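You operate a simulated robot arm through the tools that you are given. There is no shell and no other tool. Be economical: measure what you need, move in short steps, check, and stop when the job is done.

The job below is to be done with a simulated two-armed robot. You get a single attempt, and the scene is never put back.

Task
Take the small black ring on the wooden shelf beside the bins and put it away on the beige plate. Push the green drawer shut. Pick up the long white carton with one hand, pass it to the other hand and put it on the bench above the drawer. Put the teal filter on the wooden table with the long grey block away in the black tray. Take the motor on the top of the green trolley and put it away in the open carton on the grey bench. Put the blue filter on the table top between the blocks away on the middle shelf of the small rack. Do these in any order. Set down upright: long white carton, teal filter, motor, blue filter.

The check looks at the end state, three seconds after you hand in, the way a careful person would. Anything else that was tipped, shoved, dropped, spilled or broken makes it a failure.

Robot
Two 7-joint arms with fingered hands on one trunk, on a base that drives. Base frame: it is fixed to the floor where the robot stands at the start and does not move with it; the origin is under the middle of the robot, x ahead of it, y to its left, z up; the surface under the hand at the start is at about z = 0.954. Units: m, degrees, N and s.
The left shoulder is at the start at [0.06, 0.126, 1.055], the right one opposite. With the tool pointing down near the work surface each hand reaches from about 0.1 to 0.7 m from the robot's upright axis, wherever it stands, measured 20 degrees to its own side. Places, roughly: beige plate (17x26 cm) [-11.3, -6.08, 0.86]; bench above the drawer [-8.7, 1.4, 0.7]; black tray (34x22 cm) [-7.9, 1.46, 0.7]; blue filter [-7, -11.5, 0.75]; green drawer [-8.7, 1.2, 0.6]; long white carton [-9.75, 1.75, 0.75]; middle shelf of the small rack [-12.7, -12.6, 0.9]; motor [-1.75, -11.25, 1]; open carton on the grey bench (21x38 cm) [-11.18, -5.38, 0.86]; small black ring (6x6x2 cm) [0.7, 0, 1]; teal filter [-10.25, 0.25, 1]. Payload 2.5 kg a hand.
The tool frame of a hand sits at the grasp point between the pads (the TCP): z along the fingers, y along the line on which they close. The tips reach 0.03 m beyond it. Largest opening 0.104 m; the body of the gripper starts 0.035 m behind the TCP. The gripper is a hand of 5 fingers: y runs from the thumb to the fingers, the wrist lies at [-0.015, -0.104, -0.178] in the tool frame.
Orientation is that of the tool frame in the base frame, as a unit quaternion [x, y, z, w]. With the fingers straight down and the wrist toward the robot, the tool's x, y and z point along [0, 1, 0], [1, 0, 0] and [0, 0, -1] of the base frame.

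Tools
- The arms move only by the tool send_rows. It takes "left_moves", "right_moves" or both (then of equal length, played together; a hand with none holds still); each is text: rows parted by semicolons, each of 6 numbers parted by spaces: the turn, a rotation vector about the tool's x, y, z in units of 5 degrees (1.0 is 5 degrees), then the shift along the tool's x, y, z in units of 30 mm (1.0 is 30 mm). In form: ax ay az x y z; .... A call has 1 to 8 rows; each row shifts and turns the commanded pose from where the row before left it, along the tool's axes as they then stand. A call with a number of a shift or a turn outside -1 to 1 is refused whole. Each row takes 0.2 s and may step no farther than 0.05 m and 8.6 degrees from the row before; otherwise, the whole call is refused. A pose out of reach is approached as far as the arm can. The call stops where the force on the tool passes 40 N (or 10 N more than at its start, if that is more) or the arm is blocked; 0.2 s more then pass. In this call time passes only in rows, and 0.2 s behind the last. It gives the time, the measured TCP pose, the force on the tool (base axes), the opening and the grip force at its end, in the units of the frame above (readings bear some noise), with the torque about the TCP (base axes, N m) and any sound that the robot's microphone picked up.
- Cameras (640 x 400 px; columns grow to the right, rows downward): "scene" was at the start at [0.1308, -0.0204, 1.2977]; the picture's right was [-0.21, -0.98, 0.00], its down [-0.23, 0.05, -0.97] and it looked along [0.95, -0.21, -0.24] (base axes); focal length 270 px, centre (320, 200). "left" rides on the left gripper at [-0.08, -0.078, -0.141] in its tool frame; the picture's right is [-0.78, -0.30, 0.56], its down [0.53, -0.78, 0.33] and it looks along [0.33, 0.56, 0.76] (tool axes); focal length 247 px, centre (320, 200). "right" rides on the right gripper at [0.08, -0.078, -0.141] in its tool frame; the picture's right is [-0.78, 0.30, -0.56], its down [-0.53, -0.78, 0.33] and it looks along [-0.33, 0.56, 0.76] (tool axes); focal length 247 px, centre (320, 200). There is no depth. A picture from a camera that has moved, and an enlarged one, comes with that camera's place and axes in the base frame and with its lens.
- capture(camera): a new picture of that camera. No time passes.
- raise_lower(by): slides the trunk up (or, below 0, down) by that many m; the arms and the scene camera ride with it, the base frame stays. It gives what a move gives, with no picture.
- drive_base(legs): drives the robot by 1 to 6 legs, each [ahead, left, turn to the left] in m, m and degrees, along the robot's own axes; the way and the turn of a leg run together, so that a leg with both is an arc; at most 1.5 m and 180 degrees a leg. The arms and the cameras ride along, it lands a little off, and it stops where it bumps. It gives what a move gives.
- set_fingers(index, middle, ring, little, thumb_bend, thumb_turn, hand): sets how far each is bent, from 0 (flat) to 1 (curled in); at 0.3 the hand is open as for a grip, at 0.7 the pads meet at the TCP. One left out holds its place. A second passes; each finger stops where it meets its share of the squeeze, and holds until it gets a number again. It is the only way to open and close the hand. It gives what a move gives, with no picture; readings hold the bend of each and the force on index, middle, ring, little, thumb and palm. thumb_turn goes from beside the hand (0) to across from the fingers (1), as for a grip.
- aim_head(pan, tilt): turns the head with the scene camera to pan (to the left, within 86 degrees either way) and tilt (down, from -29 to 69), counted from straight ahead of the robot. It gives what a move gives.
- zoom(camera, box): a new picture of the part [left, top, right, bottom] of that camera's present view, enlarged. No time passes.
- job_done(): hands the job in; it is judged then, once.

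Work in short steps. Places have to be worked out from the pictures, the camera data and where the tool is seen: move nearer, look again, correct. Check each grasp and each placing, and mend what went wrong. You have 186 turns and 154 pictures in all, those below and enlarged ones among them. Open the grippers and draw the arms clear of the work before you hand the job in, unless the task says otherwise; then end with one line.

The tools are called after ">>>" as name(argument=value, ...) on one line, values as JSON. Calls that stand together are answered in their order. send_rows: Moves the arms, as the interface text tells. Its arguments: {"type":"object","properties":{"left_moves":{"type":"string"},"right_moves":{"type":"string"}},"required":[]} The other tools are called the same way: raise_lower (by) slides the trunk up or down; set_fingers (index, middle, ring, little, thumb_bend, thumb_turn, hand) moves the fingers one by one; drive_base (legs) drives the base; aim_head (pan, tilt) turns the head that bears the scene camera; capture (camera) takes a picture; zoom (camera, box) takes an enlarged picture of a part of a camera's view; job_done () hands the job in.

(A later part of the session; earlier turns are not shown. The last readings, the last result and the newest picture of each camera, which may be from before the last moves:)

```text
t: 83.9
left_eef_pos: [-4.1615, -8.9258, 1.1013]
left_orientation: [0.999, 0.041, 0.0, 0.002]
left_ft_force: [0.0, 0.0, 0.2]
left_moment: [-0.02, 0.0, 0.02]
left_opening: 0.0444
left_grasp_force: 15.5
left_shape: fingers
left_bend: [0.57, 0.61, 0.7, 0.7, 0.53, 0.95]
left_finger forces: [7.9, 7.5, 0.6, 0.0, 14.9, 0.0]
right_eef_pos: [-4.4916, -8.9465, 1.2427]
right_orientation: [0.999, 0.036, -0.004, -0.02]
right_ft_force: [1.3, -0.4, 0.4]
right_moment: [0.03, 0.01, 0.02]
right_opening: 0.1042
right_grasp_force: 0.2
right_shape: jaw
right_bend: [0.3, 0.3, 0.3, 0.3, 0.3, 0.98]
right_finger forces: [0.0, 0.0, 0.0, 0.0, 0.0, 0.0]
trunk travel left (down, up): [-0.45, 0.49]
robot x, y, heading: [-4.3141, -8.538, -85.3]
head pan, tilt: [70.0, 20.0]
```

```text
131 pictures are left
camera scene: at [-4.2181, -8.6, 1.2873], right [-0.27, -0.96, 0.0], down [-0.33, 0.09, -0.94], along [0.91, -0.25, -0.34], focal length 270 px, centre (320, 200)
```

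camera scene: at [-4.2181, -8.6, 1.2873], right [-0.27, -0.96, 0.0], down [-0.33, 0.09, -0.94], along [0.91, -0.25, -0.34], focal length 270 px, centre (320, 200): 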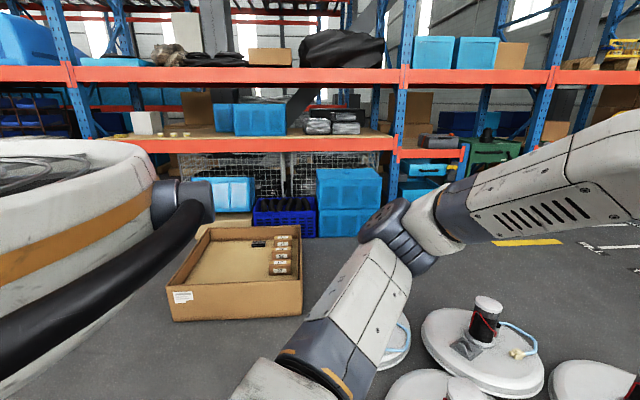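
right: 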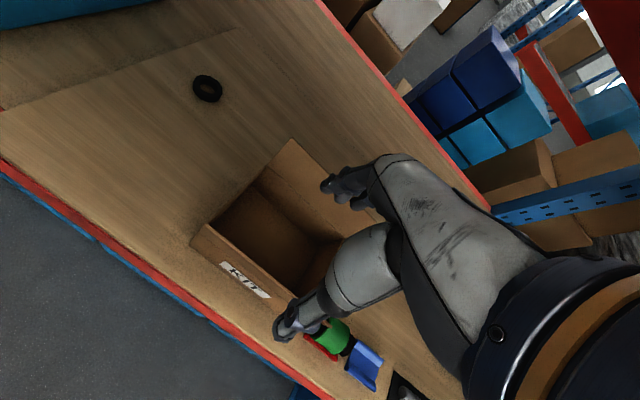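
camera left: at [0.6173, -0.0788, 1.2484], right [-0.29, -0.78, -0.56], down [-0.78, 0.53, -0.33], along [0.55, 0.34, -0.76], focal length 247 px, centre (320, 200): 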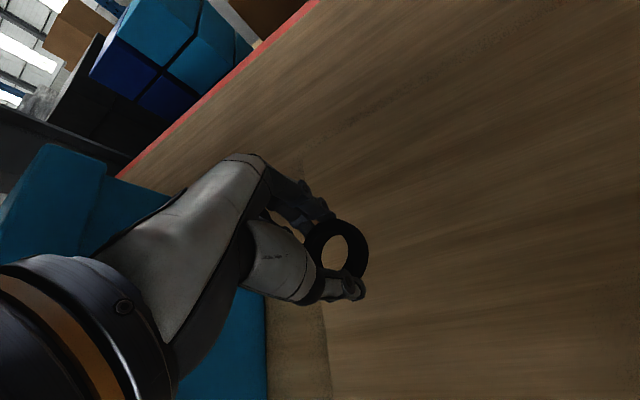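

The base was blocked, possibly by the small red table. I look down ahead to check.

>>> aim_head(pan=0, tilt=60)

>>> capture(camera="scene")

```text
t: 85.3
left_eef_pos: [-4.1609, -8.9255, 1.1001]
left_orientation: [0.999, 0.042, 0.001, 0.003]
left_ft_force: [-0.2, 0.7, -0.6]
left_moment: [0.0, 0.0, 0.05]
left_opening: 0.0442
left_grasp_force: 15.3
left_shape: fingers
left_bend: [0.57, 0.61, 0.7, 0.7, 0.53, 0.95]
left_finger forces: [7.9, 7.4, 0.5, 0.1, 14.8, 0.1]
right_eef_pos: [-4.4918, -8.9468, 1.2428]
right_orientation: [0.999, 0.036, -0.004, -0.021]
right_ft_force: [-0.4, 0.4, -0.4]
right_moment: [-0.01, 0.04, 0.02]
right_opening: 0.1037
right_grasp_force: 0.0
right_shape: jaw
right_bend: [0.3, 0.3, 0.3, 0.3, 0.3, 0.98]
right_finger forces: [0.0, 0.0, 0.0, 0.1, 0.0, 0.1]
trunk travel left (down, up): [-0.45, 0.49]
robot x, y, heading: [-4.3092, -8.5346, -85.4]
head pan, tilt: [0.0, 60.0]
```

```text
130 pictures are left
camera scene: at [-4.3025, -8.6416, 1.2292], right [-1.0, -0.08, 0.0], down [-0.07, 0.86, -0.5], along [0.04, -0.5, -0.87], focal length 270 px, centre (320, 200)
```

scene: 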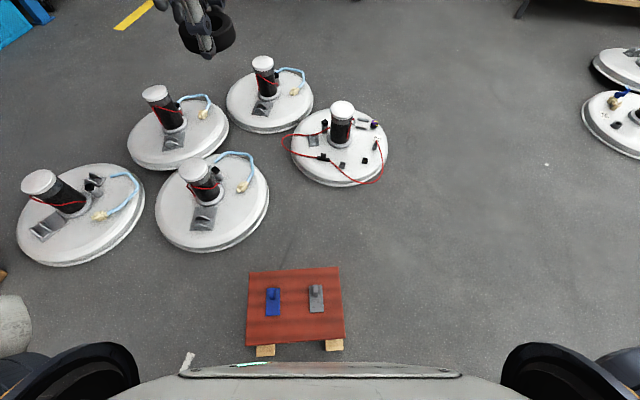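

The table is upright and its items are in place; its legs are at y≈-8.66, close to the earlier estimate of -8.61. I back off, go right, then pass to the back aisle.

>>> drive_base(legs=[[-0.3, 0, 0], [0, -1.2, 0], [1.4, 0, 0], [1.1, 0, 0]])

>>> aim_head(pan=50, tilt=20)

>>> capture(camera="scene")

```text
t: 104.9
left_eef_pos: [-5.2523, -11.2199, 1.1012]
left_orientation: [0.999, 0.034, 0.0, 0.002]
left_ft_force: [0.5, -0.6, 0.5]
left_moment: [0.01, 0.0, 0.0]
left_opening: 0.044
left_grasp_force: 15.8
left_shape: fingers
left_bend: [0.58, 0.61, 0.7, 0.7, 0.53, 0.95]
left_finger forces: [7.8, 7.5, 0.6, 0.0, 14.8, 0.1]
right_eef_pos: [-5.5825, -11.2364, 1.243]
right_orientation: [0.999, 0.027, -0.003, -0.02]
right_ft_force: [-0.3, 0.3, 1.0]
right_moment: [0.01, 0.0, 0.03]
right_opening: 0.1038
right_grasp_force: 0.1
right_shape: jaw
right_bend: [0.3, 0.3, 0.3, 0.3, 0.3, 0.98]
right_finger forces: [0.0, 0.1, 0.0, 0.1, 0.0, 0.0]
trunk travel left (down, up): [-0.45, 0.49]
robot x, y, heading: [-5.3973, -10.8289, -86.4]
head pan, tilt: [0.0, 60.0]
```

```text
t: 106.0
left_eef_pos: [-5.2537, -11.2208, 1.1015]
left_orientation: [0.999, 0.034, -0.001, 0.002]
left_ft_force: [-0.1, 0.4, -0.6]
left_moment: [0.01, -0.01, -0.02]
left_opening: 0.0439
left_grasp_force: 15.2
left_shape: fingers
left_bend: [0.58, 0.61, 0.7, 0.7, 0.53, 0.95]
left_finger forces: [7.9, 7.5, 0.6, 0.0, 14.7, 0.0]
right_eef_pos: [-5.5825, -11.2358, 1.2431]
right_orientation: [0.999, 0.027, -0.004, -0.02]
right_ft_force: [-1.2, 0.8, -0.8]
right_moment: [-0.02, 0.02, -0.02]
right_opening: 0.1041
right_grasp_force: 0.0
right_shape: jaw
right_bend: [0.3, 0.3, 0.3, 0.3, 0.3, 0.98]
right_finger forces: [0.0, 0.1, 0.0, 0.0, 0.1, 0.0]
trunk travel left (down, up): [-0.45, 0.49]
robot x, y, heading: [-5.3964, -10.8269, -86.5]
head pan, tilt: [50.0, 20.0]
```

```text
129 pictures are left
camera scene: at [-5.3183, -10.9225, 1.2872], right [-0.59, -0.81, 0.0], down [-0.28, 0.2, -0.94], along [0.76, -0.56, -0.34], focal length 270 px, centre (320, 200)
```

scene: 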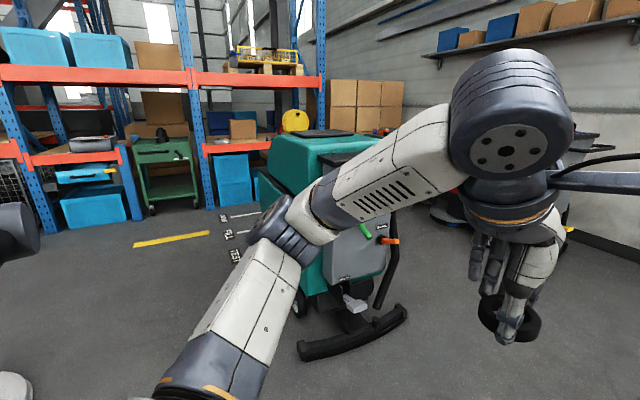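

I see the green trolley between the racks, with the motor on top near (-1.6,-11.2). I turn to face +x and drive along the corridor between washer and pads.

>>> drive_base(legs=[[0, 0, 86.5], [1.3, 0, 0], [1.1, 0, 0]])

>>> aim_head(pan=-10, tilt=25)

>>> capture(camera="scene")

```text
t: 121.5
left_eef_pos: [-2.5827, -10.7052, 1.1]
left_orientation: [0.705, 0.709, 0.002, 0.002]
left_ft_force: [-0.2, 0.3, 0.3]
left_moment: [0.01, 0.01, 0.01]
left_opening: 0.0438
left_grasp_force: 14.9
left_shape: fingers
left_bend: [0.58, 0.61, 0.7, 0.7, 0.53, 0.95]
left_finger forces: [7.9, 7.3, 0.5, 0.0, 14.5, 0.0]
right_eef_pos: [-2.5874, -11.0361, 1.2427]
right_orientation: [0.71, 0.704, -0.016, -0.012]
right_ft_force: [1.1, 0.7, 0.4]
right_moment: [0.02, 0.02, 0.01]
right_opening: 0.104
right_grasp_force: 0.1
right_shape: jaw
right_bend: [0.3, 0.3, 0.3, 0.3, 0.3, 0.98]
right_finger forces: [0.0, 0.0, 0.1, 0.0, 0.0, 0.0]
trunk travel left (down, up): [-0.45, 0.49]
robot x, y, heading: [-2.9834, -10.825, 0.1]
head pan, tilt: [50.0, 20.0]
```

```text
t: 122.8
left_eef_pos: [-2.5841, -10.7057, 1.1022]
left_orientation: [0.705, 0.709, 0.002, 0.0]
left_ft_force: [-0.3, 0.5, -0.6]
left_moment: [0.03, -0.03, -0.01]
left_opening: 0.0438
left_grasp_force: 15.4
left_shape: fingers
left_bend: [0.58, 0.61, 0.7, 0.7, 0.53, 0.95]
left_finger forces: [7.8, 7.4, 0.6, 0.0, 14.4, 0.0]
right_eef_pos: [-2.5881, -11.0351, 1.2429]
right_orientation: [0.709, 0.704, -0.016, -0.012]
right_ft_force: [-0.1, 0.2, 0.5]
right_moment: [-0.05, -0.02, 0.0]
right_opening: 0.1037
right_grasp_force: 0.0
right_shape: jaw
right_bend: [0.3, 0.3, 0.3, 0.3, 0.3, 0.98]
right_finger forces: [0.1, 0.0, 0.1, 0.0, 0.0, 0.0]
trunk travel left (down, up): [-0.45, 0.49]
robot x, y, heading: [-2.9865, -10.827, 0.3]
head pan, tilt: [-10.0, 25.0]
```

```text
128 pictures are left
camera scene: at [-2.8545, -10.8395, 1.2792], right [-0.17, -0.99, 0.0], down [-0.42, 0.07, -0.91], along [0.89, -0.15, -0.42], focal length 270 px, centre (320, 200)
```

scene: 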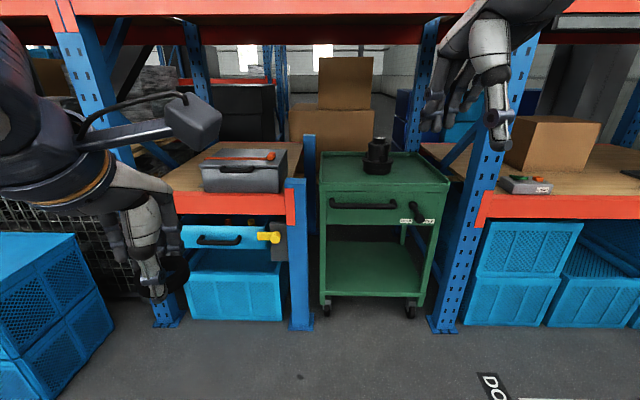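

I zoom in on the motor to judge its shape and size.

>>> zoom(camera="scene", box=[300, 110, 460, 210])

```text
4.00 times, centred on (380, 160) of scene
camera zoom: at [-2.8545, -10.8395, 1.2792], right [-0.17, -0.99, 0.0], down [-0.42, 0.07, -0.91], along [0.89, -0.15, -0.42], focal length 1079 px, centre (80, 360)
```

zoom: 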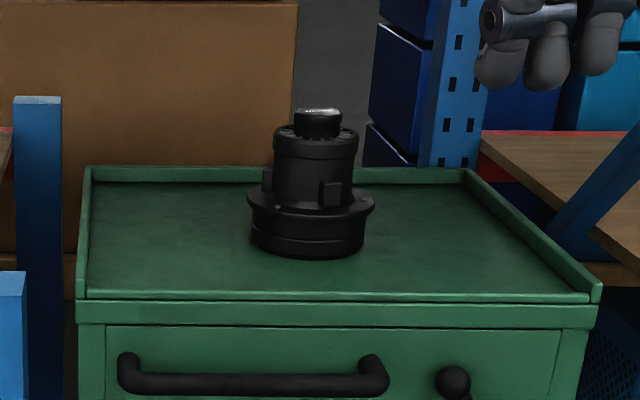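

The motor is a stepped vertical cylinder with a narrower cap on top. I tuck the left hand up and back, then approach the trolley.

>>> send_rows(left_moves="0 0 0 0 -0.7 -1; 0 0 0 0 -1 -1; 0 0 0 0 -1 -1; 0 0 0 0 -1 -0.5", right_moves="0 0 0 0 0 -0.3; 0 0 0 0 0 0; 0 0 0 0 0 0; 0 0 0 0 0 0")

>>> drive_base(legs=[[0.7, -0.34, 0]])

>>> aim_head(pan=-15, tilt=35)

>>> capture(camera="scene")

>>> capture(camera="right")

```text
t: 123.8
left_eef_pos: [-2.696, -10.7027, 1.2025]
left_orientation: [0.705, 0.709, 0.002, 0.002]
left_ft_force: [-0.2, -0.3, -0.1]
left_moment: [0.0, 0.02, -0.02]
left_opening: 0.0439
left_grasp_force: 15.0
left_shape: fingers
left_bend: [0.58, 0.61, 0.7, 0.7, 0.53, 0.95]
left_finger forces: [7.9, 7.5, 0.6, 0.0, 14.5, 0.0]
right_eef_pos: [-2.5871, -11.0359, 1.2518]
right_orientation: [0.709, 0.705, -0.016, -0.013]
right_ft_force: [0.2, -0.2, -0.6]
right_moment: [0.02, -0.04, 0.01]
right_opening: 0.1037
right_grasp_force: 0.1
right_shape: jaw
right_bend: [0.3, 0.3, 0.3, 0.3, 0.3, 0.98]
right_finger forces: [0.0, 0.0, 0.1, 0.1, 0.0, 0.1]
trunk travel left (down, up): [-0.45, 0.49]
robot x, y, heading: [-2.9857, -10.8217, 0.4]
head pan, tilt: [-10.0, 25.0]
```

```text
t: 128.0
left_eef_pos: [-2.0044, -11.0341, 1.2018]
left_orientation: [0.702, 0.712, 0.002, 0.002]
left_ft_force: [-0.2, -1.3, -0.4]
left_moment: [0.0, 0.0, 0.0]
left_opening: 0.0437
left_grasp_force: 15.5
left_shape: fingers
left_bend: [0.58, 0.61, 0.7, 0.7, 0.53, 0.95]
left_finger forces: [7.9, 7.3, 0.6, 0.0, 14.4, 0.0]
right_eef_pos: [-1.8943, -11.3666, 1.2529]
right_orientation: [0.707, 0.707, -0.016, -0.013]
right_ft_force: [-0.4, 0.0, -0.2]
right_moment: [0.0, 0.0, 0.04]
right_opening: 0.1042
right_grasp_force: 0.2
right_shape: jaw
right_bend: [0.3, 0.3, 0.3, 0.3, 0.3, 0.98]
right_finger forces: [0.0, 0.0, 0.0, 0.0, 0.1, 0.0]
trunk travel left (down, up): [-0.45, 0.49]
robot x, y, heading: [-2.293, -11.1543, 0.3]
head pan, tilt: [-10.0, 25.0]
```

```text
t: 128.7
left_eef_pos: [-2.0024, -11.0349, 1.2017]
left_orientation: [0.702, 0.712, 0.001, 0.002]
left_ft_force: [-0.9, 0.6, 0.3]
left_moment: [0.01, -0.01, 0.04]
left_opening: 0.0437
left_grasp_force: 15.0
left_shape: fingers
left_bend: [0.58, 0.61, 0.7, 0.7, 0.53, 0.95]
left_finger forces: [8.0, 7.4, 0.6, 0.0, 14.3, 0.1]
right_eef_pos: [-1.8963, -11.3663, 1.2539]
right_orientation: [0.707, 0.707, -0.016, -0.013]
right_ft_force: [-0.1, 0.1, 0.5]
right_moment: [-0.02, -0.01, -0.03]
right_opening: 0.1041
right_grasp_force: 0.0
right_shape: jaw
right_bend: [0.3, 0.3, 0.3, 0.3, 0.3, 0.98]
right_finger forces: [0.0, 0.0, 0.1, 0.0, 0.1, 0.1]
trunk travel left (down, up): [-0.45, 0.49]
robot x, y, heading: [-2.2983, -11.1559, 0.5]
head pan, tilt: [-15.0, 35.0]
```

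```text
126 pictures are left
camera scene: at [-2.1686, -11.1786, 1.2635], right [-0.25, -0.97, 0.0], down [-0.55, 0.14, -0.82], along [0.79, -0.21, -0.57], focal length 270 px, centre (320, 200)
```

scene: 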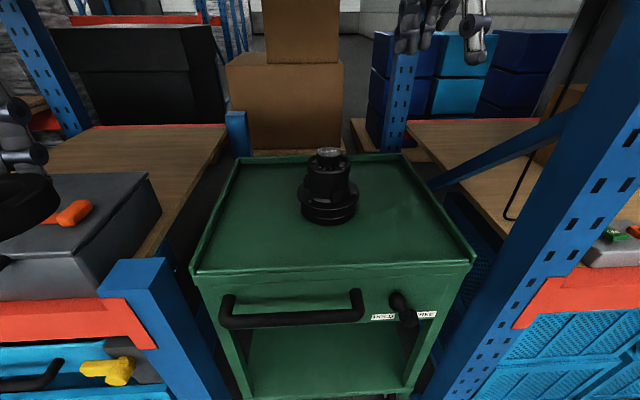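

```text
125 pictures are left
camera right: at [-1.9668, -11.2855, 1.3958], right [0.32, -0.77, 0.55], down [-0.79, -0.54, -0.3], along [0.52, -0.34, -0.78], focal length 247 px, centre (320, 200)
```

right: 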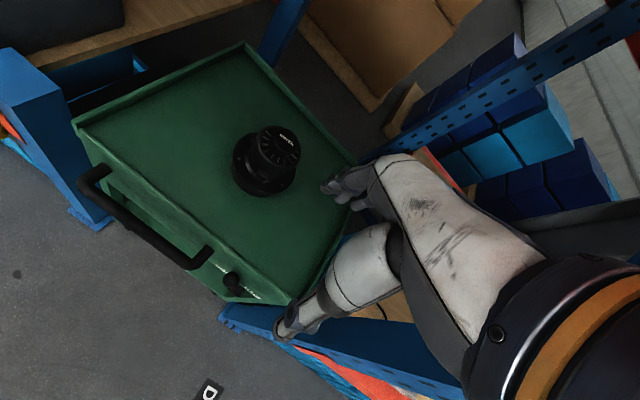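

Triangulating from the two views puts the motor's top centre at about (-1.662,-11.332,1.018), with an upper body about 0.1 m wide. I drive 8 cm closer and bring the right hand above it.

>>> drive_base(legs=[[0.08, 0, 0]])

>>> send_rows(right_moves="0 0 0 0.5 1 0; 0 0 0 0.5 1 0; 0 0 0 0 1 0; 0 0 0 0 1 0.4; 0 0 0 0 1 0.4")

>>> capture(camera="right")

>>> zoom(camera="scene", box=[240, 100, 440, 300])

```text
t: 129.8
left_eef_pos: [-1.922, -11.0325, 1.2016]
left_orientation: [0.703, 0.711, 0.002, 0.003]
left_ft_force: [-0.1, -0.1, 0.2]
left_moment: [0.04, 0.03, 0.01]
left_opening: 0.044
left_grasp_force: 14.7
left_shape: fingers
left_bend: [0.58, 0.61, 0.7, 0.7, 0.53, 0.95]
left_finger forces: [7.9, 7.4, 0.6, 0.1, 14.4, 0.0]
right_eef_pos: [-1.8143, -11.3676, 1.2511]
right_orientation: [0.709, 0.705, -0.017, -0.012]
right_ft_force: [-0.6, -0.5, -0.1]
right_moment: [0.0, 0.04, -0.03]
right_opening: 0.1038
right_grasp_force: 0.1
right_shape: jaw
right_bend: [0.3, 0.3, 0.3, 0.3, 0.3, 0.98]
right_finger forces: [0.0, 0.1, 0.0, 0.1, 0.1, 0.0]
trunk travel left (down, up): [-0.45, 0.49]
robot x, y, heading: [-2.2149, -11.1569, 0.4]
head pan, tilt: [-15.0, 35.0]
```

```text
t: 130.8
left_eef_pos: [-1.9729, -11.0573, 1.2098]
left_orientation: [0.711, 0.703, 0.022, 0.006]
left_ft_force: [-0.7, -1.0, -0.1]
left_moment: [0.06, 0.01, 0.04]
left_opening: 0.0437
left_grasp_force: 15.5
left_shape: fingers
left_bend: [0.58, 0.61, 0.7, 0.7, 0.53, 0.95]
left_finger forces: [8.1, 7.5, 0.7, 0.1, 14.7, 0.0]
right_eef_pos: [-1.7746, -11.3547, 1.2629]
right_orientation: [0.684, 0.728, 0.009, 0.048]
right_ft_force: [0.1, -0.1, 0.3]
right_moment: [0.02, 0.0, -0.04]
right_opening: 0.1039
right_grasp_force: 0.0
right_shape: jaw
right_bend: [0.3, 0.3, 0.3, 0.3, 0.3, 0.98]
right_finger forces: [0.0, 0.1, 0.0, 0.1, 0.0, 0.1]
trunk travel left (down, up): [-0.45, 0.49]
robot x, y, heading: [-2.2356, -11.1548, -0.7]
head pan, tilt: [-15.0, 35.0]
stopped in row 5 (right hand): the arm was blocked; the commanded pose is now the measured one
```

```text
124 pictures are left
camera right: at [-1.869, -11.2733, 1.3923], right [0.29, -0.73, 0.62], down [-0.71, -0.6, -0.36], along [0.64, -0.34, -0.69], focal length 247 px, centre (320, 200)
```

right: 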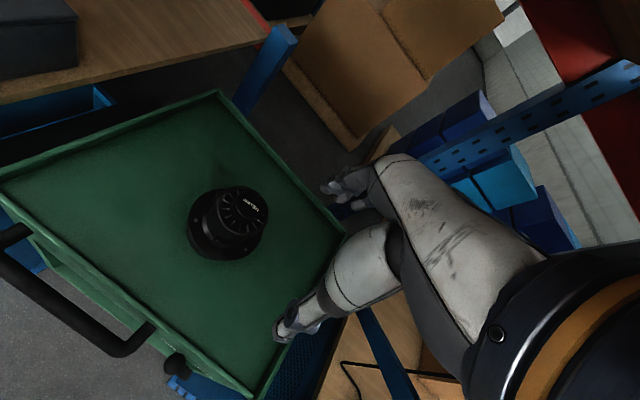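

```text
2.00 times, centred on (340, 200) of scene
camera zoom: at [-2.1442, -11.2009, 1.2621], right [-0.27, -0.96, -0.03], down [-0.52, 0.17, -0.83], along [0.81, -0.21, -0.55], focal length 540 px, centre (280, 200)
```

zoom: 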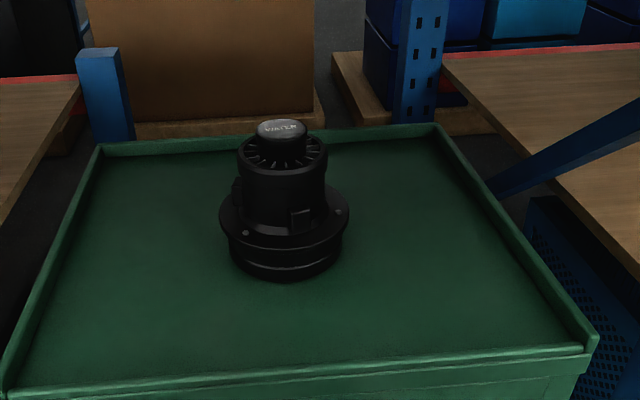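

The right arm struck something on the way. I look toward the right arm to see the obstruction.

>>> aim_head(pan=-40, tilt=0)

>>> capture(camera="scene")

```text
t: 131.8
left_eef_pos: [-1.9735, -11.0585, 1.2109]
left_orientation: [0.71, 0.703, 0.024, 0.008]
left_ft_force: [-0.7, 0.7, 0.3]
left_moment: [0.04, 0.0, -0.03]
left_opening: 0.0434
left_grasp_force: 15.8
left_shape: fingers
left_bend: [0.58, 0.61, 0.7, 0.7, 0.53, 0.95]
left_finger forces: [8.1, 7.4, 0.6, 0.1, 14.7, 0.0]
right_eef_pos: [-1.7729, -11.3551, 1.2621]
right_orientation: [0.682, 0.729, 0.01, 0.05]
right_ft_force: [-0.4, 0.4, 0.0]
right_moment: [-0.03, -0.01, 0.02]
right_opening: 0.1039
right_grasp_force: 0.1
right_shape: jaw
right_bend: [0.3, 0.3, 0.3, 0.3, 0.3, 0.98]
right_finger forces: [0.1, 0.0, 0.0, 0.0, 0.0, 0.0]
trunk travel left (down, up): [-0.45, 0.49]
robot x, y, heading: [-2.2275, -11.1522, -0.5]
head pan, tilt: [-40.0, 0.0]
```

```text
122 pictures are left
camera scene: at [-2.1616, -11.2377, 1.316], right [-0.65, -0.76, -0.04], down [0.04, 0.02, -1.0], along [0.76, -0.65, 0.01], focal length 270 px, centre (320, 200)
```

scene: 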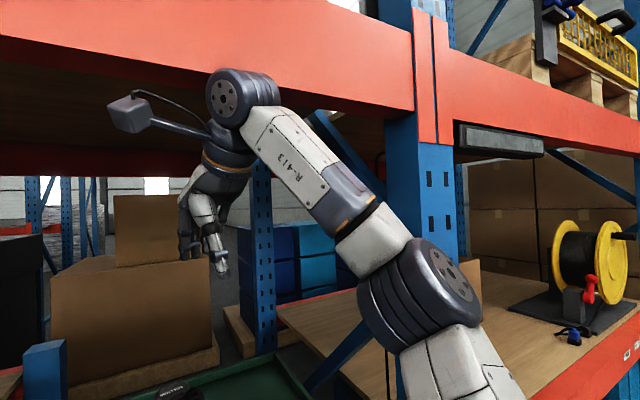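

The wrist hit the upper beam, whose underside is at about z=1.47. I back off 15 cm, bring the hand down to z≈1.13 and level it, then approach under the beam.

>>> drive_base(legs=[[-0.15, 0, 0.5]])

>>> send_rows(right_moves="0 0 0 0 0 0.5; 0 0 0 0 0 0.5")

```text
t: 133.2
left_eef_pos: [-2.091, -11.0334, 1.2017]
left_orientation: [0.705, 0.709, 0.003, 0.001]
left_ft_force: [-0.6, -0.6, -0.8]
left_moment: [-0.01, 0.0, 0.0]
left_opening: 0.0439
left_grasp_force: 15.5
left_shape: fingers
left_bend: [0.58, 0.61, 0.7, 0.7, 0.53, 0.95]
left_finger forces: [8.1, 7.5, 0.6, 0.0, 14.6, 0.0]
right_eef_pos: [-1.8841, -11.3228, 1.25]
right_orientation: [0.678, 0.734, -0.017, 0.035]
right_ft_force: [-0.2, 0.2, -0.5]
right_moment: [0.02, -0.04, 0.0]
right_opening: 0.104
right_grasp_force: 0.0
right_shape: jaw
right_bend: [0.3, 0.3, 0.3, 0.3, 0.3, 0.98]
right_finger forces: [0.1, 0.1, 0.0, 0.1, 0.0, 0.0]
trunk travel left (down, up): [-0.45, 0.49]
robot x, y, heading: [-2.3793, -11.1532, 0.2]
head pan, tilt: [-40.0, 0.0]
```

```text
t: 133.8
left_eef_pos: [-2.0909, -11.0332, 1.202]
left_orientation: [0.705, 0.709, 0.003, 0.001]
left_ft_force: [1.1, 0.0, -0.5]
left_moment: [0.01, 0.0, -0.02]
left_opening: 0.0438
left_grasp_force: 15.2
left_shape: fingers
left_bend: [0.58, 0.61, 0.7, 0.7, 0.53, 0.95]
left_finger forces: [7.9, 7.6, 0.6, 0.1, 14.7, 0.1]
right_eef_pos: [-1.8814, -11.3252, 1.2191]
right_orientation: [0.679, 0.733, -0.016, 0.036]
right_ft_force: [-1.0, 0.0, 1.1]
right_moment: [-0.01, 0.03, 0.0]
right_opening: 0.1038
right_grasp_force: 0.2
right_shape: jaw
right_bend: [0.3, 0.3, 0.3, 0.3, 0.3, 0.98]
right_finger forces: [0.0, 0.0, 0.0, 0.0, 0.1, 0.0]
trunk travel left (down, up): [-0.45, 0.49]
robot x, y, heading: [-2.381, -11.1555, 0.1]
head pan, tilt: [-40.0, 0.0]
```

Now I level the right hand, lower it to z≈1.13 and drive 0.17 m forward under the beam.

>>> send_rows(right_moves="0.17 0.42 0.44 0 0 0.7; 0.16 0.42 0.44 0 0 0.8; 0 0 0 0 0 0.8; 0 0 0 0 0 0.7")

>>> drive_base(legs=[[0.17, 0, 0]])

>>> capture(camera="right")

```text
t: 134.8
left_eef_pos: [-2.0893, -11.0339, 1.2016]
left_orientation: [0.704, 0.71, 0.002, 0.001]
left_ft_force: [-0.3, 0.2, -0.3]
left_moment: [-0.01, 0.01, 0.01]
left_opening: 0.0438
left_grasp_force: 15.3
left_shape: fingers
left_bend: [0.58, 0.61, 0.7, 0.7, 0.53, 0.95]
left_finger forces: [7.9, 7.5, 0.7, 0.1, 14.6, 0.0]
right_eef_pos: [-1.8812, -11.3254, 1.1292]
right_orientation: [0.707, 0.707, -0.002, -0.001]
right_ft_force: [0.6, 0.5, 0.2]
right_moment: [-0.01, 0.02, -0.03]
right_opening: 0.1037
right_grasp_force: 0.0
right_shape: jaw
right_bend: [0.3, 0.3, 0.3, 0.3, 0.3, 0.98]
right_finger forces: [0.0, 0.0, 0.0, 0.1, 0.0, 0.1]
trunk travel left (down, up): [-0.45, 0.49]
robot x, y, heading: [-2.3799, -11.1549, 0.1]
head pan, tilt: [-40.0, 0.0]
```

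```text
t: 136.2
left_eef_pos: [-1.9215, -11.0318, 1.2011]
left_orientation: [0.703, 0.711, 0.002, 0.002]
left_ft_force: [0.3, -0.2, -0.9]
left_moment: [-0.02, 0.02, -0.01]
left_opening: 0.0438
left_grasp_force: 15.9
left_shape: fingers
left_bend: [0.58, 0.61, 0.7, 0.7, 0.53, 0.95]
left_finger forces: [8.0, 7.5, 0.6, 0.0, 14.6, 0.1]
right_eef_pos: [-1.7101, -11.3228, 1.1312]
right_orientation: [0.705, 0.71, -0.002, -0.001]
right_ft_force: [1.1, -0.4, -1.4]
right_moment: [0.03, 0.0, -0.01]
right_opening: 0.1041
right_grasp_force: 0.1
right_shape: jaw
right_bend: [0.3, 0.3, 0.3, 0.3, 0.3, 0.98]
right_finger forces: [0.0, 0.1, 0.1, 0.1, 0.0, 0.0]
trunk travel left (down, up): [-0.45, 0.49]
robot x, y, heading: [-2.2108, -11.1525, 0.9]
head pan, tilt: [-40.0, 0.0]
```

```text
121 pictures are left
camera right: at [-1.7883, -11.2428, 1.2713], right [0.3, -0.77, 0.56], down [-0.77, -0.54, -0.33], along [0.56, -0.33, -0.76], focal length 247 px, centre (320, 200)
```

right: 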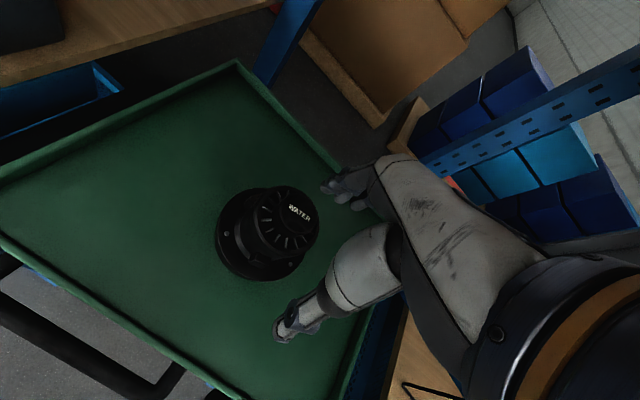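

Combining views, the motor axis is at about (-1.635,-11.336) and its top at z≈1.003. I open the hand wider and move over it.

>>> set_fingers(hand="right", index=0.2, middle=0.2, ring=0.2, little=0.2, thumb_bend=0.2)

>>> send_rows(right_moves="0 0 0 -0.2 0.8 0; 0 0 0 -0.2 0.8 0; 0 0 0 0 0.8 0.3")

>>> aim_head(pan=-20, tilt=25)

>>> capture(camera="right")

>>> capture(camera="scene")

```text
t: 137.2
left_eef_pos: [-1.9224, -11.0302, 1.1996]
left_orientation: [0.703, 0.711, 0.001, 0.002]
left_ft_force: [0.5, -0.3, -0.3]
left_moment: [-0.02, -0.01, 0.0]
left_opening: 0.0438
left_grasp_force: 15.5
left_shape: fingers
left_bend: [0.58, 0.61, 0.7, 0.7, 0.53, 0.95]
left_finger forces: [8.0, 7.6, 0.6, 0.0, 14.5, 0.0]
right_eef_pos: [-1.7117, -11.3212, 1.1302]
right_orientation: [0.705, 0.71, -0.002, -0.001]
right_ft_force: [-0.1, -0.1, 0.8]
right_moment: [0.02, 0.02, -0.01]
right_opening: 0.1253
right_grasp_force: 0.0
right_shape: fingers
right_bend: [0.2, 0.2, 0.2, 0.2, 0.2, 0.98]
right_finger forces: [0.0, 0.1, 0.0, 0.1, 0.0, 0.0]
trunk travel left (down, up): [-0.45, 0.49]
robot x, y, heading: [-2.2136, -11.1557, 0.7]
head pan, tilt: [-40.0, 0.0]
```

```text
t: 138.0
left_eef_pos: [-1.9231, -11.0304, 1.203]
left_orientation: [0.702, 0.712, 0.002, 0.001]
left_ft_force: [0.0, 1.2, 0.6]
left_moment: [-0.01, 0.01, 0.0]
left_opening: 0.044
left_grasp_force: 15.2
left_shape: fingers
left_bend: [0.58, 0.61, 0.7, 0.7, 0.53, 0.95]
left_finger forces: [8.0, 7.5, 0.6, 0.1, 14.5, 0.0]
right_eef_pos: [-1.6374, -11.3345, 1.1196]
right_orientation: [0.705, 0.709, -0.002, 0.0]
right_ft_force: [-0.1, 1.1, -0.3]
right_moment: [0.02, 0.03, 0.0]
right_opening: 0.1254
right_grasp_force: 0.1
right_shape: fingers
right_bend: [0.2, 0.2, 0.2, 0.2, 0.2, 0.98]
right_finger forces: [0.0, 0.0, 0.1, 0.0, 0.1, 0.1]
trunk travel left (down, up): [-0.45, 0.49]
robot x, y, heading: [-2.215, -11.152, 0.7]
head pan, tilt: [-40.0, 0.0]
```

```text
t: 138.9
left_eef_pos: [-1.9235, -11.0304, 1.202]
left_orientation: [0.703, 0.711, 0.002, 0.002]
left_ft_force: [-0.5, 0.2, -0.9]
left_moment: [-0.01, 0.0, -0.03]
left_opening: 0.0438
left_grasp_force: 15.3
left_shape: fingers
left_bend: [0.58, 0.61, 0.7, 0.7, 0.53, 0.95]
left_finger forces: [8.1, 7.5, 0.6, 0.0, 14.6, 0.1]
right_eef_pos: [-1.6377, -11.3336, 1.1187]
right_orientation: [0.705, 0.709, -0.001, -0.001]
right_ft_force: [-0.1, -0.1, 0.1]
right_moment: [0.01, 0.01, -0.01]
right_opening: 0.1253
right_grasp_force: 0.1
right_shape: fingers
right_bend: [0.2, 0.2, 0.2, 0.2, 0.2, 0.98]
right_finger forces: [0.0, 0.0, 0.1, 0.0, 0.0, 0.0]
trunk travel left (down, up): [-0.45, 0.49]
robot x, y, heading: [-2.2115, -11.1552, 0.6]
head pan, tilt: [-20.0, 25.0]
```

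```text
120 pictures are left
camera right: at [-1.7157, -11.2542, 1.261], right [0.3, -0.77, 0.56], down [-0.77, -0.54, -0.33], along [0.56, -0.33, -0.76], focal length 247 px, centre (320, 200)
```

right: 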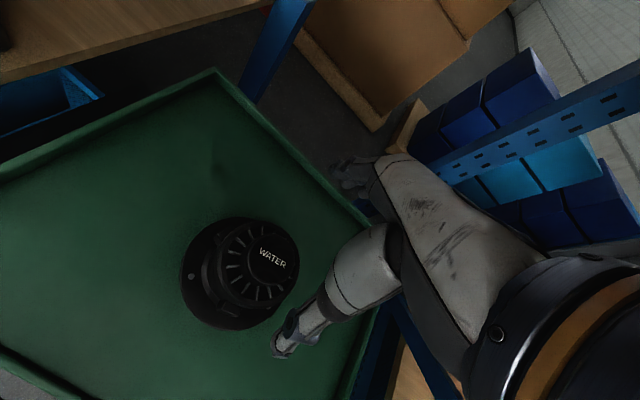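

```text
119 pictures are left
camera scene: at [-2.0859, -11.1845, 1.2793], right [-0.33, -0.94, 0.0], down [-0.4, 0.14, -0.91], along [0.85, -0.3, -0.42], focal length 270 px, centre (320, 200)
```

scene: 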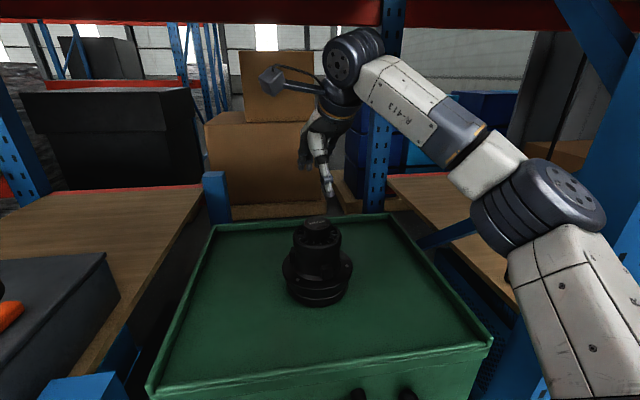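

Motor axis refined to (-1.629,-11.342), top at 1.008. I centre on it and descend to z≈0.985.

>>> send_rows(right_moves="0 0 0 -0.27 0.3 0.5; 0 0 0 0 0 1; 0 0 0 0 0 1; 0 0 0 0 0 1; 0 0 0 0 0 1")

>>> zoom(camera="scene", box=[220, 140, 420, 340])

>>> capture(camera="right")

```text
t: 140.1
left_eef_pos: [-1.9226, -11.0309, 1.2012]
left_orientation: [0.703, 0.711, 0.002, 0.002]
left_ft_force: [0.2, -0.8, -0.3]
left_moment: [0.01, 0.03, 0.01]
left_opening: 0.0438
left_grasp_force: 15.7
left_shape: fingers
left_bend: [0.58, 0.61, 0.7, 0.7, 0.53, 0.95]
left_finger forces: [8.0, 7.5, 0.6, 0.0, 14.6, 0.0]
right_eef_pos: [-1.6287, -11.3416, 0.9854]
right_orientation: [0.706, 0.709, -0.002, -0.001]
right_ft_force: [-0.1, -0.5, 0.2]
right_moment: [0.01, -0.02, 0.01]
right_opening: 0.1252
right_grasp_force: 0.0
right_shape: fingers
right_bend: [0.2, 0.2, 0.2, 0.2, 0.2, 0.98]
right_finger forces: [0.0, 0.0, 0.0, 0.0, 0.0, 0.0]
trunk travel left (down, up): [-0.45, 0.49]
robot x, y, heading: [-2.2119, -11.1505, 0.6]
head pan, tilt: [-20.0, 25.0]
```

```text
2.00 times, centred on (320, 240) of scene
camera zoom: at [-2.0858, -11.1845, 1.2792], right [-0.33, -0.94, 0.0], down [-0.4, 0.14, -0.91], along [0.85, -0.3, -0.42], focal length 540 px, centre (320, 120)
```

zoom: 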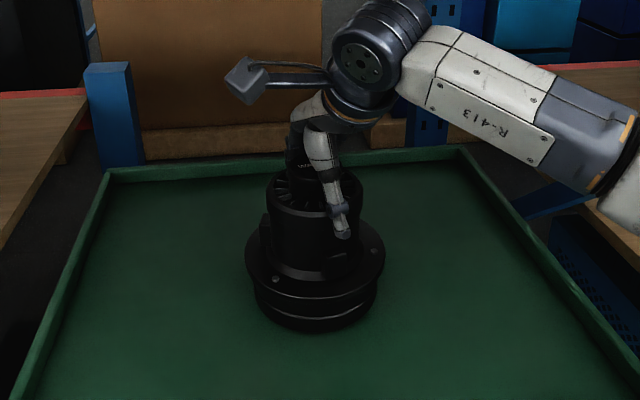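

```text
117 pictures are left
camera right: at [-1.7062, -11.2627, 1.1258], right [0.3, -0.77, 0.56], down [-0.78, -0.54, -0.33], along [0.56, -0.33, -0.76], focal length 247 px, centre (320, 200)
```

right: 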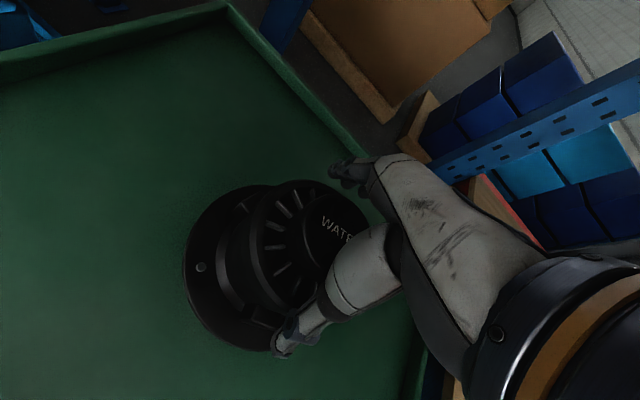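

The thumb is in front of the body and the fingers behind. I go down 8 mm more and close gently.

>>> send_rows(right_moves="0 0 0 0 0 0.25")

>>> set_fingers(hand="right", index=0.6, middle=0.6, ring=0.6, little=0.6, thumb_bend=0.6)

>>> zoom(camera="scene", box=[220, 140, 420, 340])

```text
t: 140.5
left_eef_pos: [-1.9239, -11.0306, 1.2019]
left_orientation: [0.703, 0.711, 0.002, 0.002]
left_ft_force: [0.6, 0.2, 0.2]
left_moment: [-0.01, -0.02, -0.02]
left_opening: 0.0437
left_grasp_force: 15.2
left_shape: fingers
left_bend: [0.58, 0.61, 0.7, 0.7, 0.53, 0.95]
left_finger forces: [8.0, 7.5, 0.6, 0.0, 14.7, 0.1]
right_eef_pos: [-1.6299, -11.3414, 0.9772]
right_orientation: [0.705, 0.71, -0.001, 0.0]
right_ft_force: [-1.3, -0.4, 1.5]
right_moment: [-0.01, 0.03, 0.02]
right_opening: 0.1265
right_grasp_force: 0.3
right_shape: fingers
right_bend: [0.2, 0.2, 0.2, 0.2, 0.19, 0.98]
right_finger forces: [0.0, 0.0, 0.0, 0.1, 1.3, 0.0]
trunk travel left (down, up): [-0.45, 0.49]
robot x, y, heading: [-2.2124, -11.1556, 0.6]
head pan, tilt: [-20.0, 25.0]
```

```text
t: 141.5
left_eef_pos: [-1.9242, -11.0302, 1.2009]
left_orientation: [0.704, 0.71, 0.003, 0.003]
left_ft_force: [0.1, 1.5, 0.3]
left_moment: [-0.03, 0.05, -0.01]
left_opening: 0.0436
left_grasp_force: 15.9
left_shape: fingers
left_bend: [0.58, 0.61, 0.7, 0.7, 0.53, 0.95]
left_finger forces: [8.0, 7.5, 0.6, 0.0, 14.6, 0.1]
right_eef_pos: [-1.6299, -11.3428, 0.9774]
right_orientation: [0.705, 0.709, 0.001, -0.001]
right_ft_force: [1.3, -3.5, 6.8]
right_moment: [-0.11, -0.46, 0.18]
right_opening: 0.106
right_grasp_force: 31.4
right_shape: fingers
right_bend: [0.26, 0.4, 0.47, 0.6, 0.39, 0.95]
right_finger forces: [14.9, 7.7, 7.5, 0.4, 31.8, 0.0]
trunk travel left (down, up): [-0.45, 0.49]
robot x, y, heading: [-2.2149, -11.1555, 0.7]
head pan, tilt: [-20.0, 25.0]
```

```text
2.00 times, centred on (320, 240) of scene
camera zoom: at [-2.0866, -11.1845, 1.2794], right [-0.33, -0.94, 0.0], down [-0.4, 0.14, -0.91], along [0.85, -0.3, -0.42], focal length 540 px, centre (320, 120)
```

zoom: 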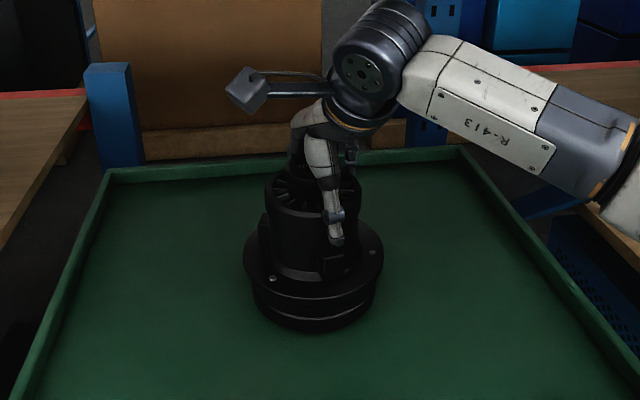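

Grip force is about 31 N over index, middle, ring and thumb. I test it with a small 2 cm lift.

>>> send_rows(right_moves="0 0 0 0 0 -0.3; 0 0 0 0 0 -0.4")

>>> zoom(camera="scene", box=[220, 140, 420, 340])

```text
t: 142.1
left_eef_pos: [-1.9225, -11.0304, 1.202]
left_orientation: [0.703, 0.711, 0.003, 0.001]
left_ft_force: [-0.1, 0.3, -0.2]
left_moment: [-0.01, -0.02, 0.01]
left_opening: 0.0435
left_grasp_force: 15.5
left_shape: fingers
left_bend: [0.58, 0.61, 0.7, 0.7, 0.53, 0.95]
left_finger forces: [8.0, 7.5, 0.6, 0.0, 14.6, 0.0]
right_eef_pos: [-1.6304, -11.3425, 0.9961]
right_orientation: [0.704, 0.71, -0.004, -0.003]
right_ft_force: [0.0, 0.8, -11.7]
right_moment: [-0.03, -0.02, 0.01]
right_opening: 0.104
right_grasp_force: 27.8
right_shape: fingers
right_bend: [0.26, 0.41, 0.49, 0.6, 0.41, 0.94]
right_finger forces: [12.4, 7.7, 7.8, 0.1, 27.4, 0.0]
trunk travel left (down, up): [-0.45, 0.49]
robot x, y, heading: [-2.2116, -11.1506, 0.7]
head pan, tilt: [-20.0, 25.0]
```

```text
2.00 times, centred on (320, 240) of scene
camera zoom: at [-2.085, -11.1846, 1.2789], right [-0.33, -0.94, 0.0], down [-0.4, 0.14, -0.91], along [0.85, -0.3, -0.42], focal length 540 px, centre (320, 120)
```

zoom: 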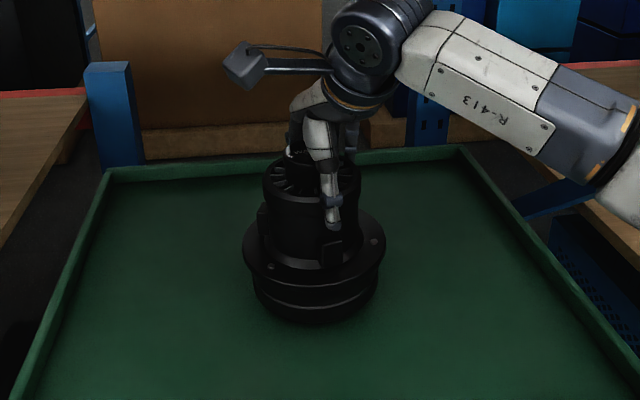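

The 1.2 kg motor lifts level and hangs straight. I raise it 8 cm more, below the beam, and back straight out.

>>> send_rows(right_moves="0 0 0 0 0 -0.5; 0 0 0 0 0 -0.7; 0 0 0 0 0 -0.7; 0 0 0 0 0 -0.7")

>>> drive_base(legs=[[-0.5, 0, 0]])

>>> capture(camera="scene")

```text
t: 143.1
left_eef_pos: [-1.9223, -11.0314, 1.2008]
left_orientation: [0.703, 0.711, 0.002, 0.0]
left_ft_force: [-0.1, -0.4, -0.2]
left_moment: [0.03, 0.0, 0.03]
left_opening: 0.0439
left_grasp_force: 14.9
left_shape: fingers
left_bend: [0.58, 0.61, 0.7, 0.7, 0.53, 0.95]
left_finger forces: [8.0, 7.5, 0.6, 0.0, 14.6, 0.0]
right_eef_pos: [-1.6298, -11.343, 1.0764]
right_orientation: [0.705, 0.709, -0.002, -0.002]
right_ft_force: [0.6, 0.3, -11.8]
right_moment: [-0.09, -0.04, 0.02]
right_opening: 0.1037
right_grasp_force: 27.3
right_shape: fingers
right_bend: [0.26, 0.41, 0.49, 0.6, 0.41, 0.94]
right_finger forces: [12.1, 7.7, 7.9, 0.1, 27.2, 0.1]
trunk travel left (down, up): [-0.45, 0.49]
robot x, y, heading: [-2.2149, -11.1544, 0.7]
head pan, tilt: [-20.0, 25.0]
```

```text
t: 146.0
left_eef_pos: [-2.4034, -11.0362, 1.2029]
left_orientation: [0.706, 0.708, 0.003, 0.001]
left_ft_force: [-0.3, 0.3, 0.4]
left_moment: [-0.01, -0.01, 0.01]
left_opening: 0.0437
left_grasp_force: 14.9
left_shape: fingers
left_bend: [0.58, 0.61, 0.7, 0.7, 0.53, 0.95]
left_finger forces: [8.0, 7.4, 0.6, 0.0, 14.6, 0.0]
right_eef_pos: [-2.1138, -11.3507, 1.0756]
right_orientation: [0.708, 0.706, -0.002, -0.002]
right_ft_force: [0.0, -0.4, -12.4]
right_moment: [-0.06, -0.02, 0.01]
right_opening: 0.1036
right_grasp_force: 27.7
right_shape: fingers
right_bend: [0.26, 0.41, 0.49, 0.6, 0.42, 0.94]
right_finger forces: [11.9, 7.7, 8.1, 0.1, 27.1, 0.0]
trunk travel left (down, up): [-0.45, 0.49]
robot x, y, heading: [-2.691, -11.1559, 0.2]
head pan, tilt: [-20.0, 25.0]
```

```text
114 pictures are left
camera scene: at [-2.5679, -11.1887, 1.2791], right [-0.34, -0.94, 0.0], down [-0.4, 0.14, -0.91], along [0.85, -0.31, -0.42], focal length 270 px, centre (320, 200)
```

scene: 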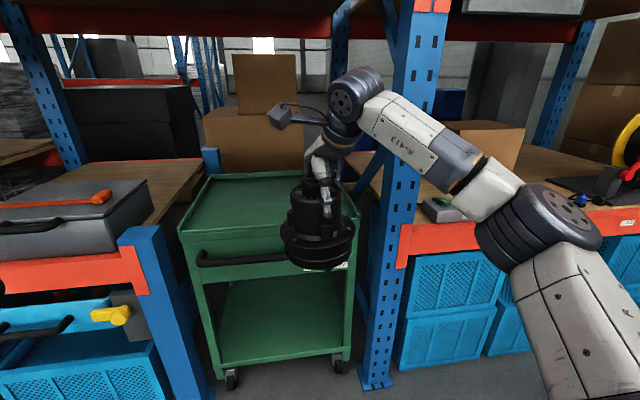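

Motor is securely held. I pull the right hand in toward the body, then turn around to head back along the corridor.

>>> send_rows(right_moves="0 0 0 0 -0.5 0; 0 0 0 0 -1 0; 0 0 0 0 -1 0; 0 0 0 0 -1 0; 0 0 0 0 -1 0; 0 0 0 0 -0.7 0")

>>> drive_base(legs=[[-0.25, 0.33, 0], [0, 0, 178]])

>>> aim_head(pan=0, tilt=12)

>>> capture(camera="scene")

```text
t: 147.4
left_eef_pos: [-2.4047, -11.0369, 1.2008]
left_orientation: [0.705, 0.709, 0.002, 0.0]
left_ft_force: [-0.4, 0.0, -0.1]
left_moment: [-0.03, -0.05, -0.01]
left_opening: 0.0436
left_grasp_force: 15.4
left_shape: fingers
left_bend: [0.58, 0.61, 0.7, 0.7, 0.53, 0.95]
left_finger forces: [8.0, 7.4, 0.7, 0.1, 14.7, 0.0]
right_eef_pos: [-2.2712, -11.3503, 1.0766]
right_orientation: [0.708, 0.706, -0.002, -0.002]
right_ft_force: [-0.8, 0.6, -12.0]
right_moment: [-0.02, -0.05, 0.06]
right_opening: 0.1036
right_grasp_force: 27.8
right_shape: fingers
right_bend: [0.26, 0.41, 0.49, 0.6, 0.42, 0.94]
right_finger forces: [12.1, 8.0, 8.4, 0.1, 27.1, 0.1]
trunk travel left (down, up): [-0.45, 0.49]
robot x, y, heading: [-2.6956, -11.156, -0.1]
head pan, tilt: [-20.0, 25.0]
```

```text
t: 157.3
left_eef_pos: [-3.2388, -10.946, 1.201]
left_orientation: [0.71, -0.705, -0.002, 0.002]
left_ft_force: [0.7, 0.3, -0.2]
left_moment: [-0.03, 0.01, -0.02]
left_opening: 0.0433
left_grasp_force: 14.4
left_shape: fingers
left_bend: [0.58, 0.62, 0.7, 0.7, 0.53, 0.95]
left_finger forces: [7.8, 7.2, 0.4, 0.0, 13.7, 0.1]
right_eef_pos: [-3.3734, -10.6319, 1.0768]
right_orientation: [0.708, -0.706, 0.001, -0.002]
right_ft_force: [0.6, 0.1, -11.8]
right_moment: [0.04, 0.0, -0.07]
right_opening: 0.102
right_grasp_force: 26.3
right_shape: fingers
right_bend: [0.26, 0.41, 0.49, 0.6, 0.42, 0.94]
right_finger forces: [11.4, 8.0, 8.3, 0.1, 25.1, 0.0]
trunk travel left (down, up): [-0.45, 0.49]
robot x, y, heading: [-2.9479, -10.8226, -179.9]
head pan, tilt: [-20.0, 25.0]
```

```text
t: 158.2
left_eef_pos: [-3.239, -10.9468, 1.2004]
left_orientation: [0.709, -0.705, -0.001, 0.003]
left_ft_force: [-0.7, -0.5, 0.5]
left_moment: [0.02, -0.02, -0.01]
left_opening: 0.0432
left_grasp_force: 14.6
left_shape: fingers
left_bend: [0.58, 0.62, 0.7, 0.7, 0.53, 0.95]
left_finger forces: [7.8, 7.1, 0.6, 0.0, 13.7, 0.1]
right_eef_pos: [-3.374, -10.6316, 1.0751]
right_orientation: [0.708, -0.706, 0.002, -0.003]
right_ft_force: [0.5, 0.3, -13.4]
right_moment: [0.1, 0.05, 0.01]
right_opening: 0.1019
right_grasp_force: 26.5
right_shape: fingers
right_bend: [0.26, 0.41, 0.49, 0.6, 0.43, 0.94]
right_finger forces: [11.5, 8.0, 8.5, 0.0, 25.5, 0.0]
trunk travel left (down, up): [-0.45, 0.49]
robot x, y, heading: [-2.9473, -10.8259, -179.6]
head pan, tilt: [0.0, 12.0]
```

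```text
113 pictures are left
camera scene: at [-3.0823, -10.8248, 1.3002], right [0.0, 1.0, 0.0], down [0.21, 0.0, -0.98], along [-0.98, 0.0, -0.21], focal length 270 px, centre (320, 200)
```

scene: 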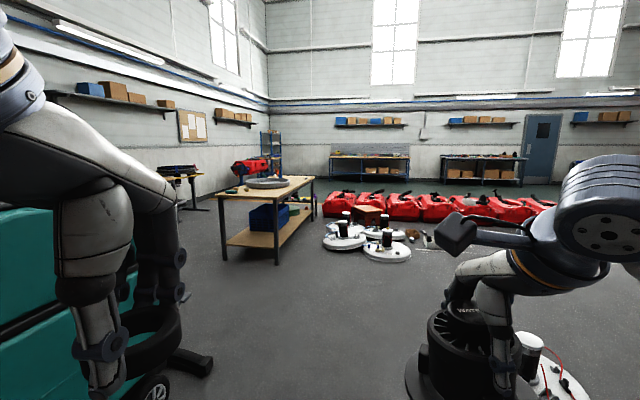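

I head along the corridor to x≈-5.4, then strafe toward y≈-8.2 and look toward the grey bench on the far wall.

>>> drive_base(legs=[[1.3, 0, 0], [1.2, 0, 0], [0.1, -1.3, 0], [0.1, -1.3, 0]])

>>> aim_head(pan=-15, tilt=15)

>>> capture(camera="scene")

```text
t: 182.9
left_eef_pos: [-6.0557, -8.4145, 1.2028]
left_orientation: [0.727, -0.686, -0.001, 0.003]
left_ft_force: [-0.3, -0.2, -0.7]
left_moment: [-0.05, 0.01, -0.01]
left_opening: 0.0435
left_grasp_force: 14.6
left_shape: fingers
left_bend: [0.58, 0.62, 0.7, 0.7, 0.53, 0.95]
left_finger forces: [7.7, 7.2, 0.6, 0.1, 13.7, 0.1]
right_eef_pos: [-6.2067, -8.1076, 1.0759]
right_orientation: [0.725, -0.688, 0.001, -0.003]
right_ft_force: [1.0, -0.6, -10.6]
right_moment: [0.03, 0.01, 0.01]
right_opening: 0.1009
right_grasp_force: 26.4
right_shape: fingers
right_bend: [0.26, 0.41, 0.49, 0.6, 0.43, 0.94]
right_finger forces: [11.0, 8.1, 8.8, 0.0, 24.5, 0.0]
trunk travel left (down, up): [-0.45, 0.49]
robot x, y, heading: [-5.771, -8.2768, -176.6]
head pan, tilt: [0.0, 12.0]
```

```text
t: 183.6
left_eef_pos: [-6.0549, -8.4144, 1.2014]
left_orientation: [0.728, -0.686, -0.001, 0.003]
left_ft_force: [0.8, 0.0, 0.2]
left_moment: [0.01, 0.0, 0.01]
left_opening: 0.0431
left_grasp_force: 14.6
left_shape: fingers
left_bend: [0.58, 0.62, 0.7, 0.7, 0.53, 0.95]
left_finger forces: [7.7, 7.2, 0.4, 0.0, 13.6, 0.0]
right_eef_pos: [-6.2078, -8.1078, 1.0755]
right_orientation: [0.725, -0.688, 0.002, -0.003]
right_ft_force: [-0.3, 0.7, -11.6]
right_moment: [0.05, 0.06, -0.02]
right_opening: 0.1013
right_grasp_force: 27.2
right_shape: fingers
right_bend: [0.26, 0.41, 0.49, 0.6, 0.43, 0.94]
right_finger forces: [11.2, 8.2, 8.6, 0.0, 24.8, 0.1]
trunk travel left (down, up): [-0.45, 0.49]
robot x, y, heading: [-5.7744, -8.2758, -176.8]
head pan, tilt: [-15.0, 15.0]
```

```text
112 pictures are left
camera scene: at [-5.9039, -8.2613, 1.2953], right [0.2, 0.98, 0.0], down [0.25, -0.05, -0.97], along [-0.95, 0.2, -0.26], focal length 270 px, centre (320, 200)
```

scene: 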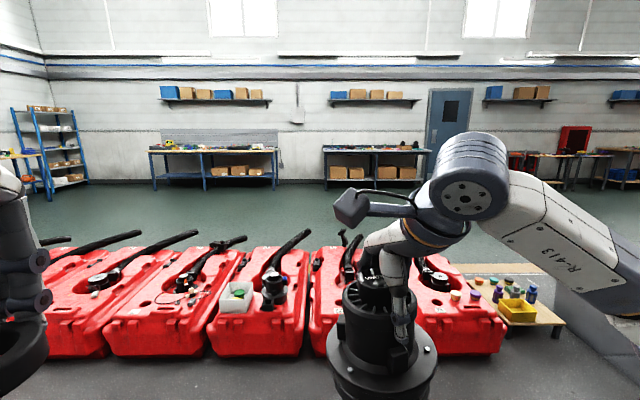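

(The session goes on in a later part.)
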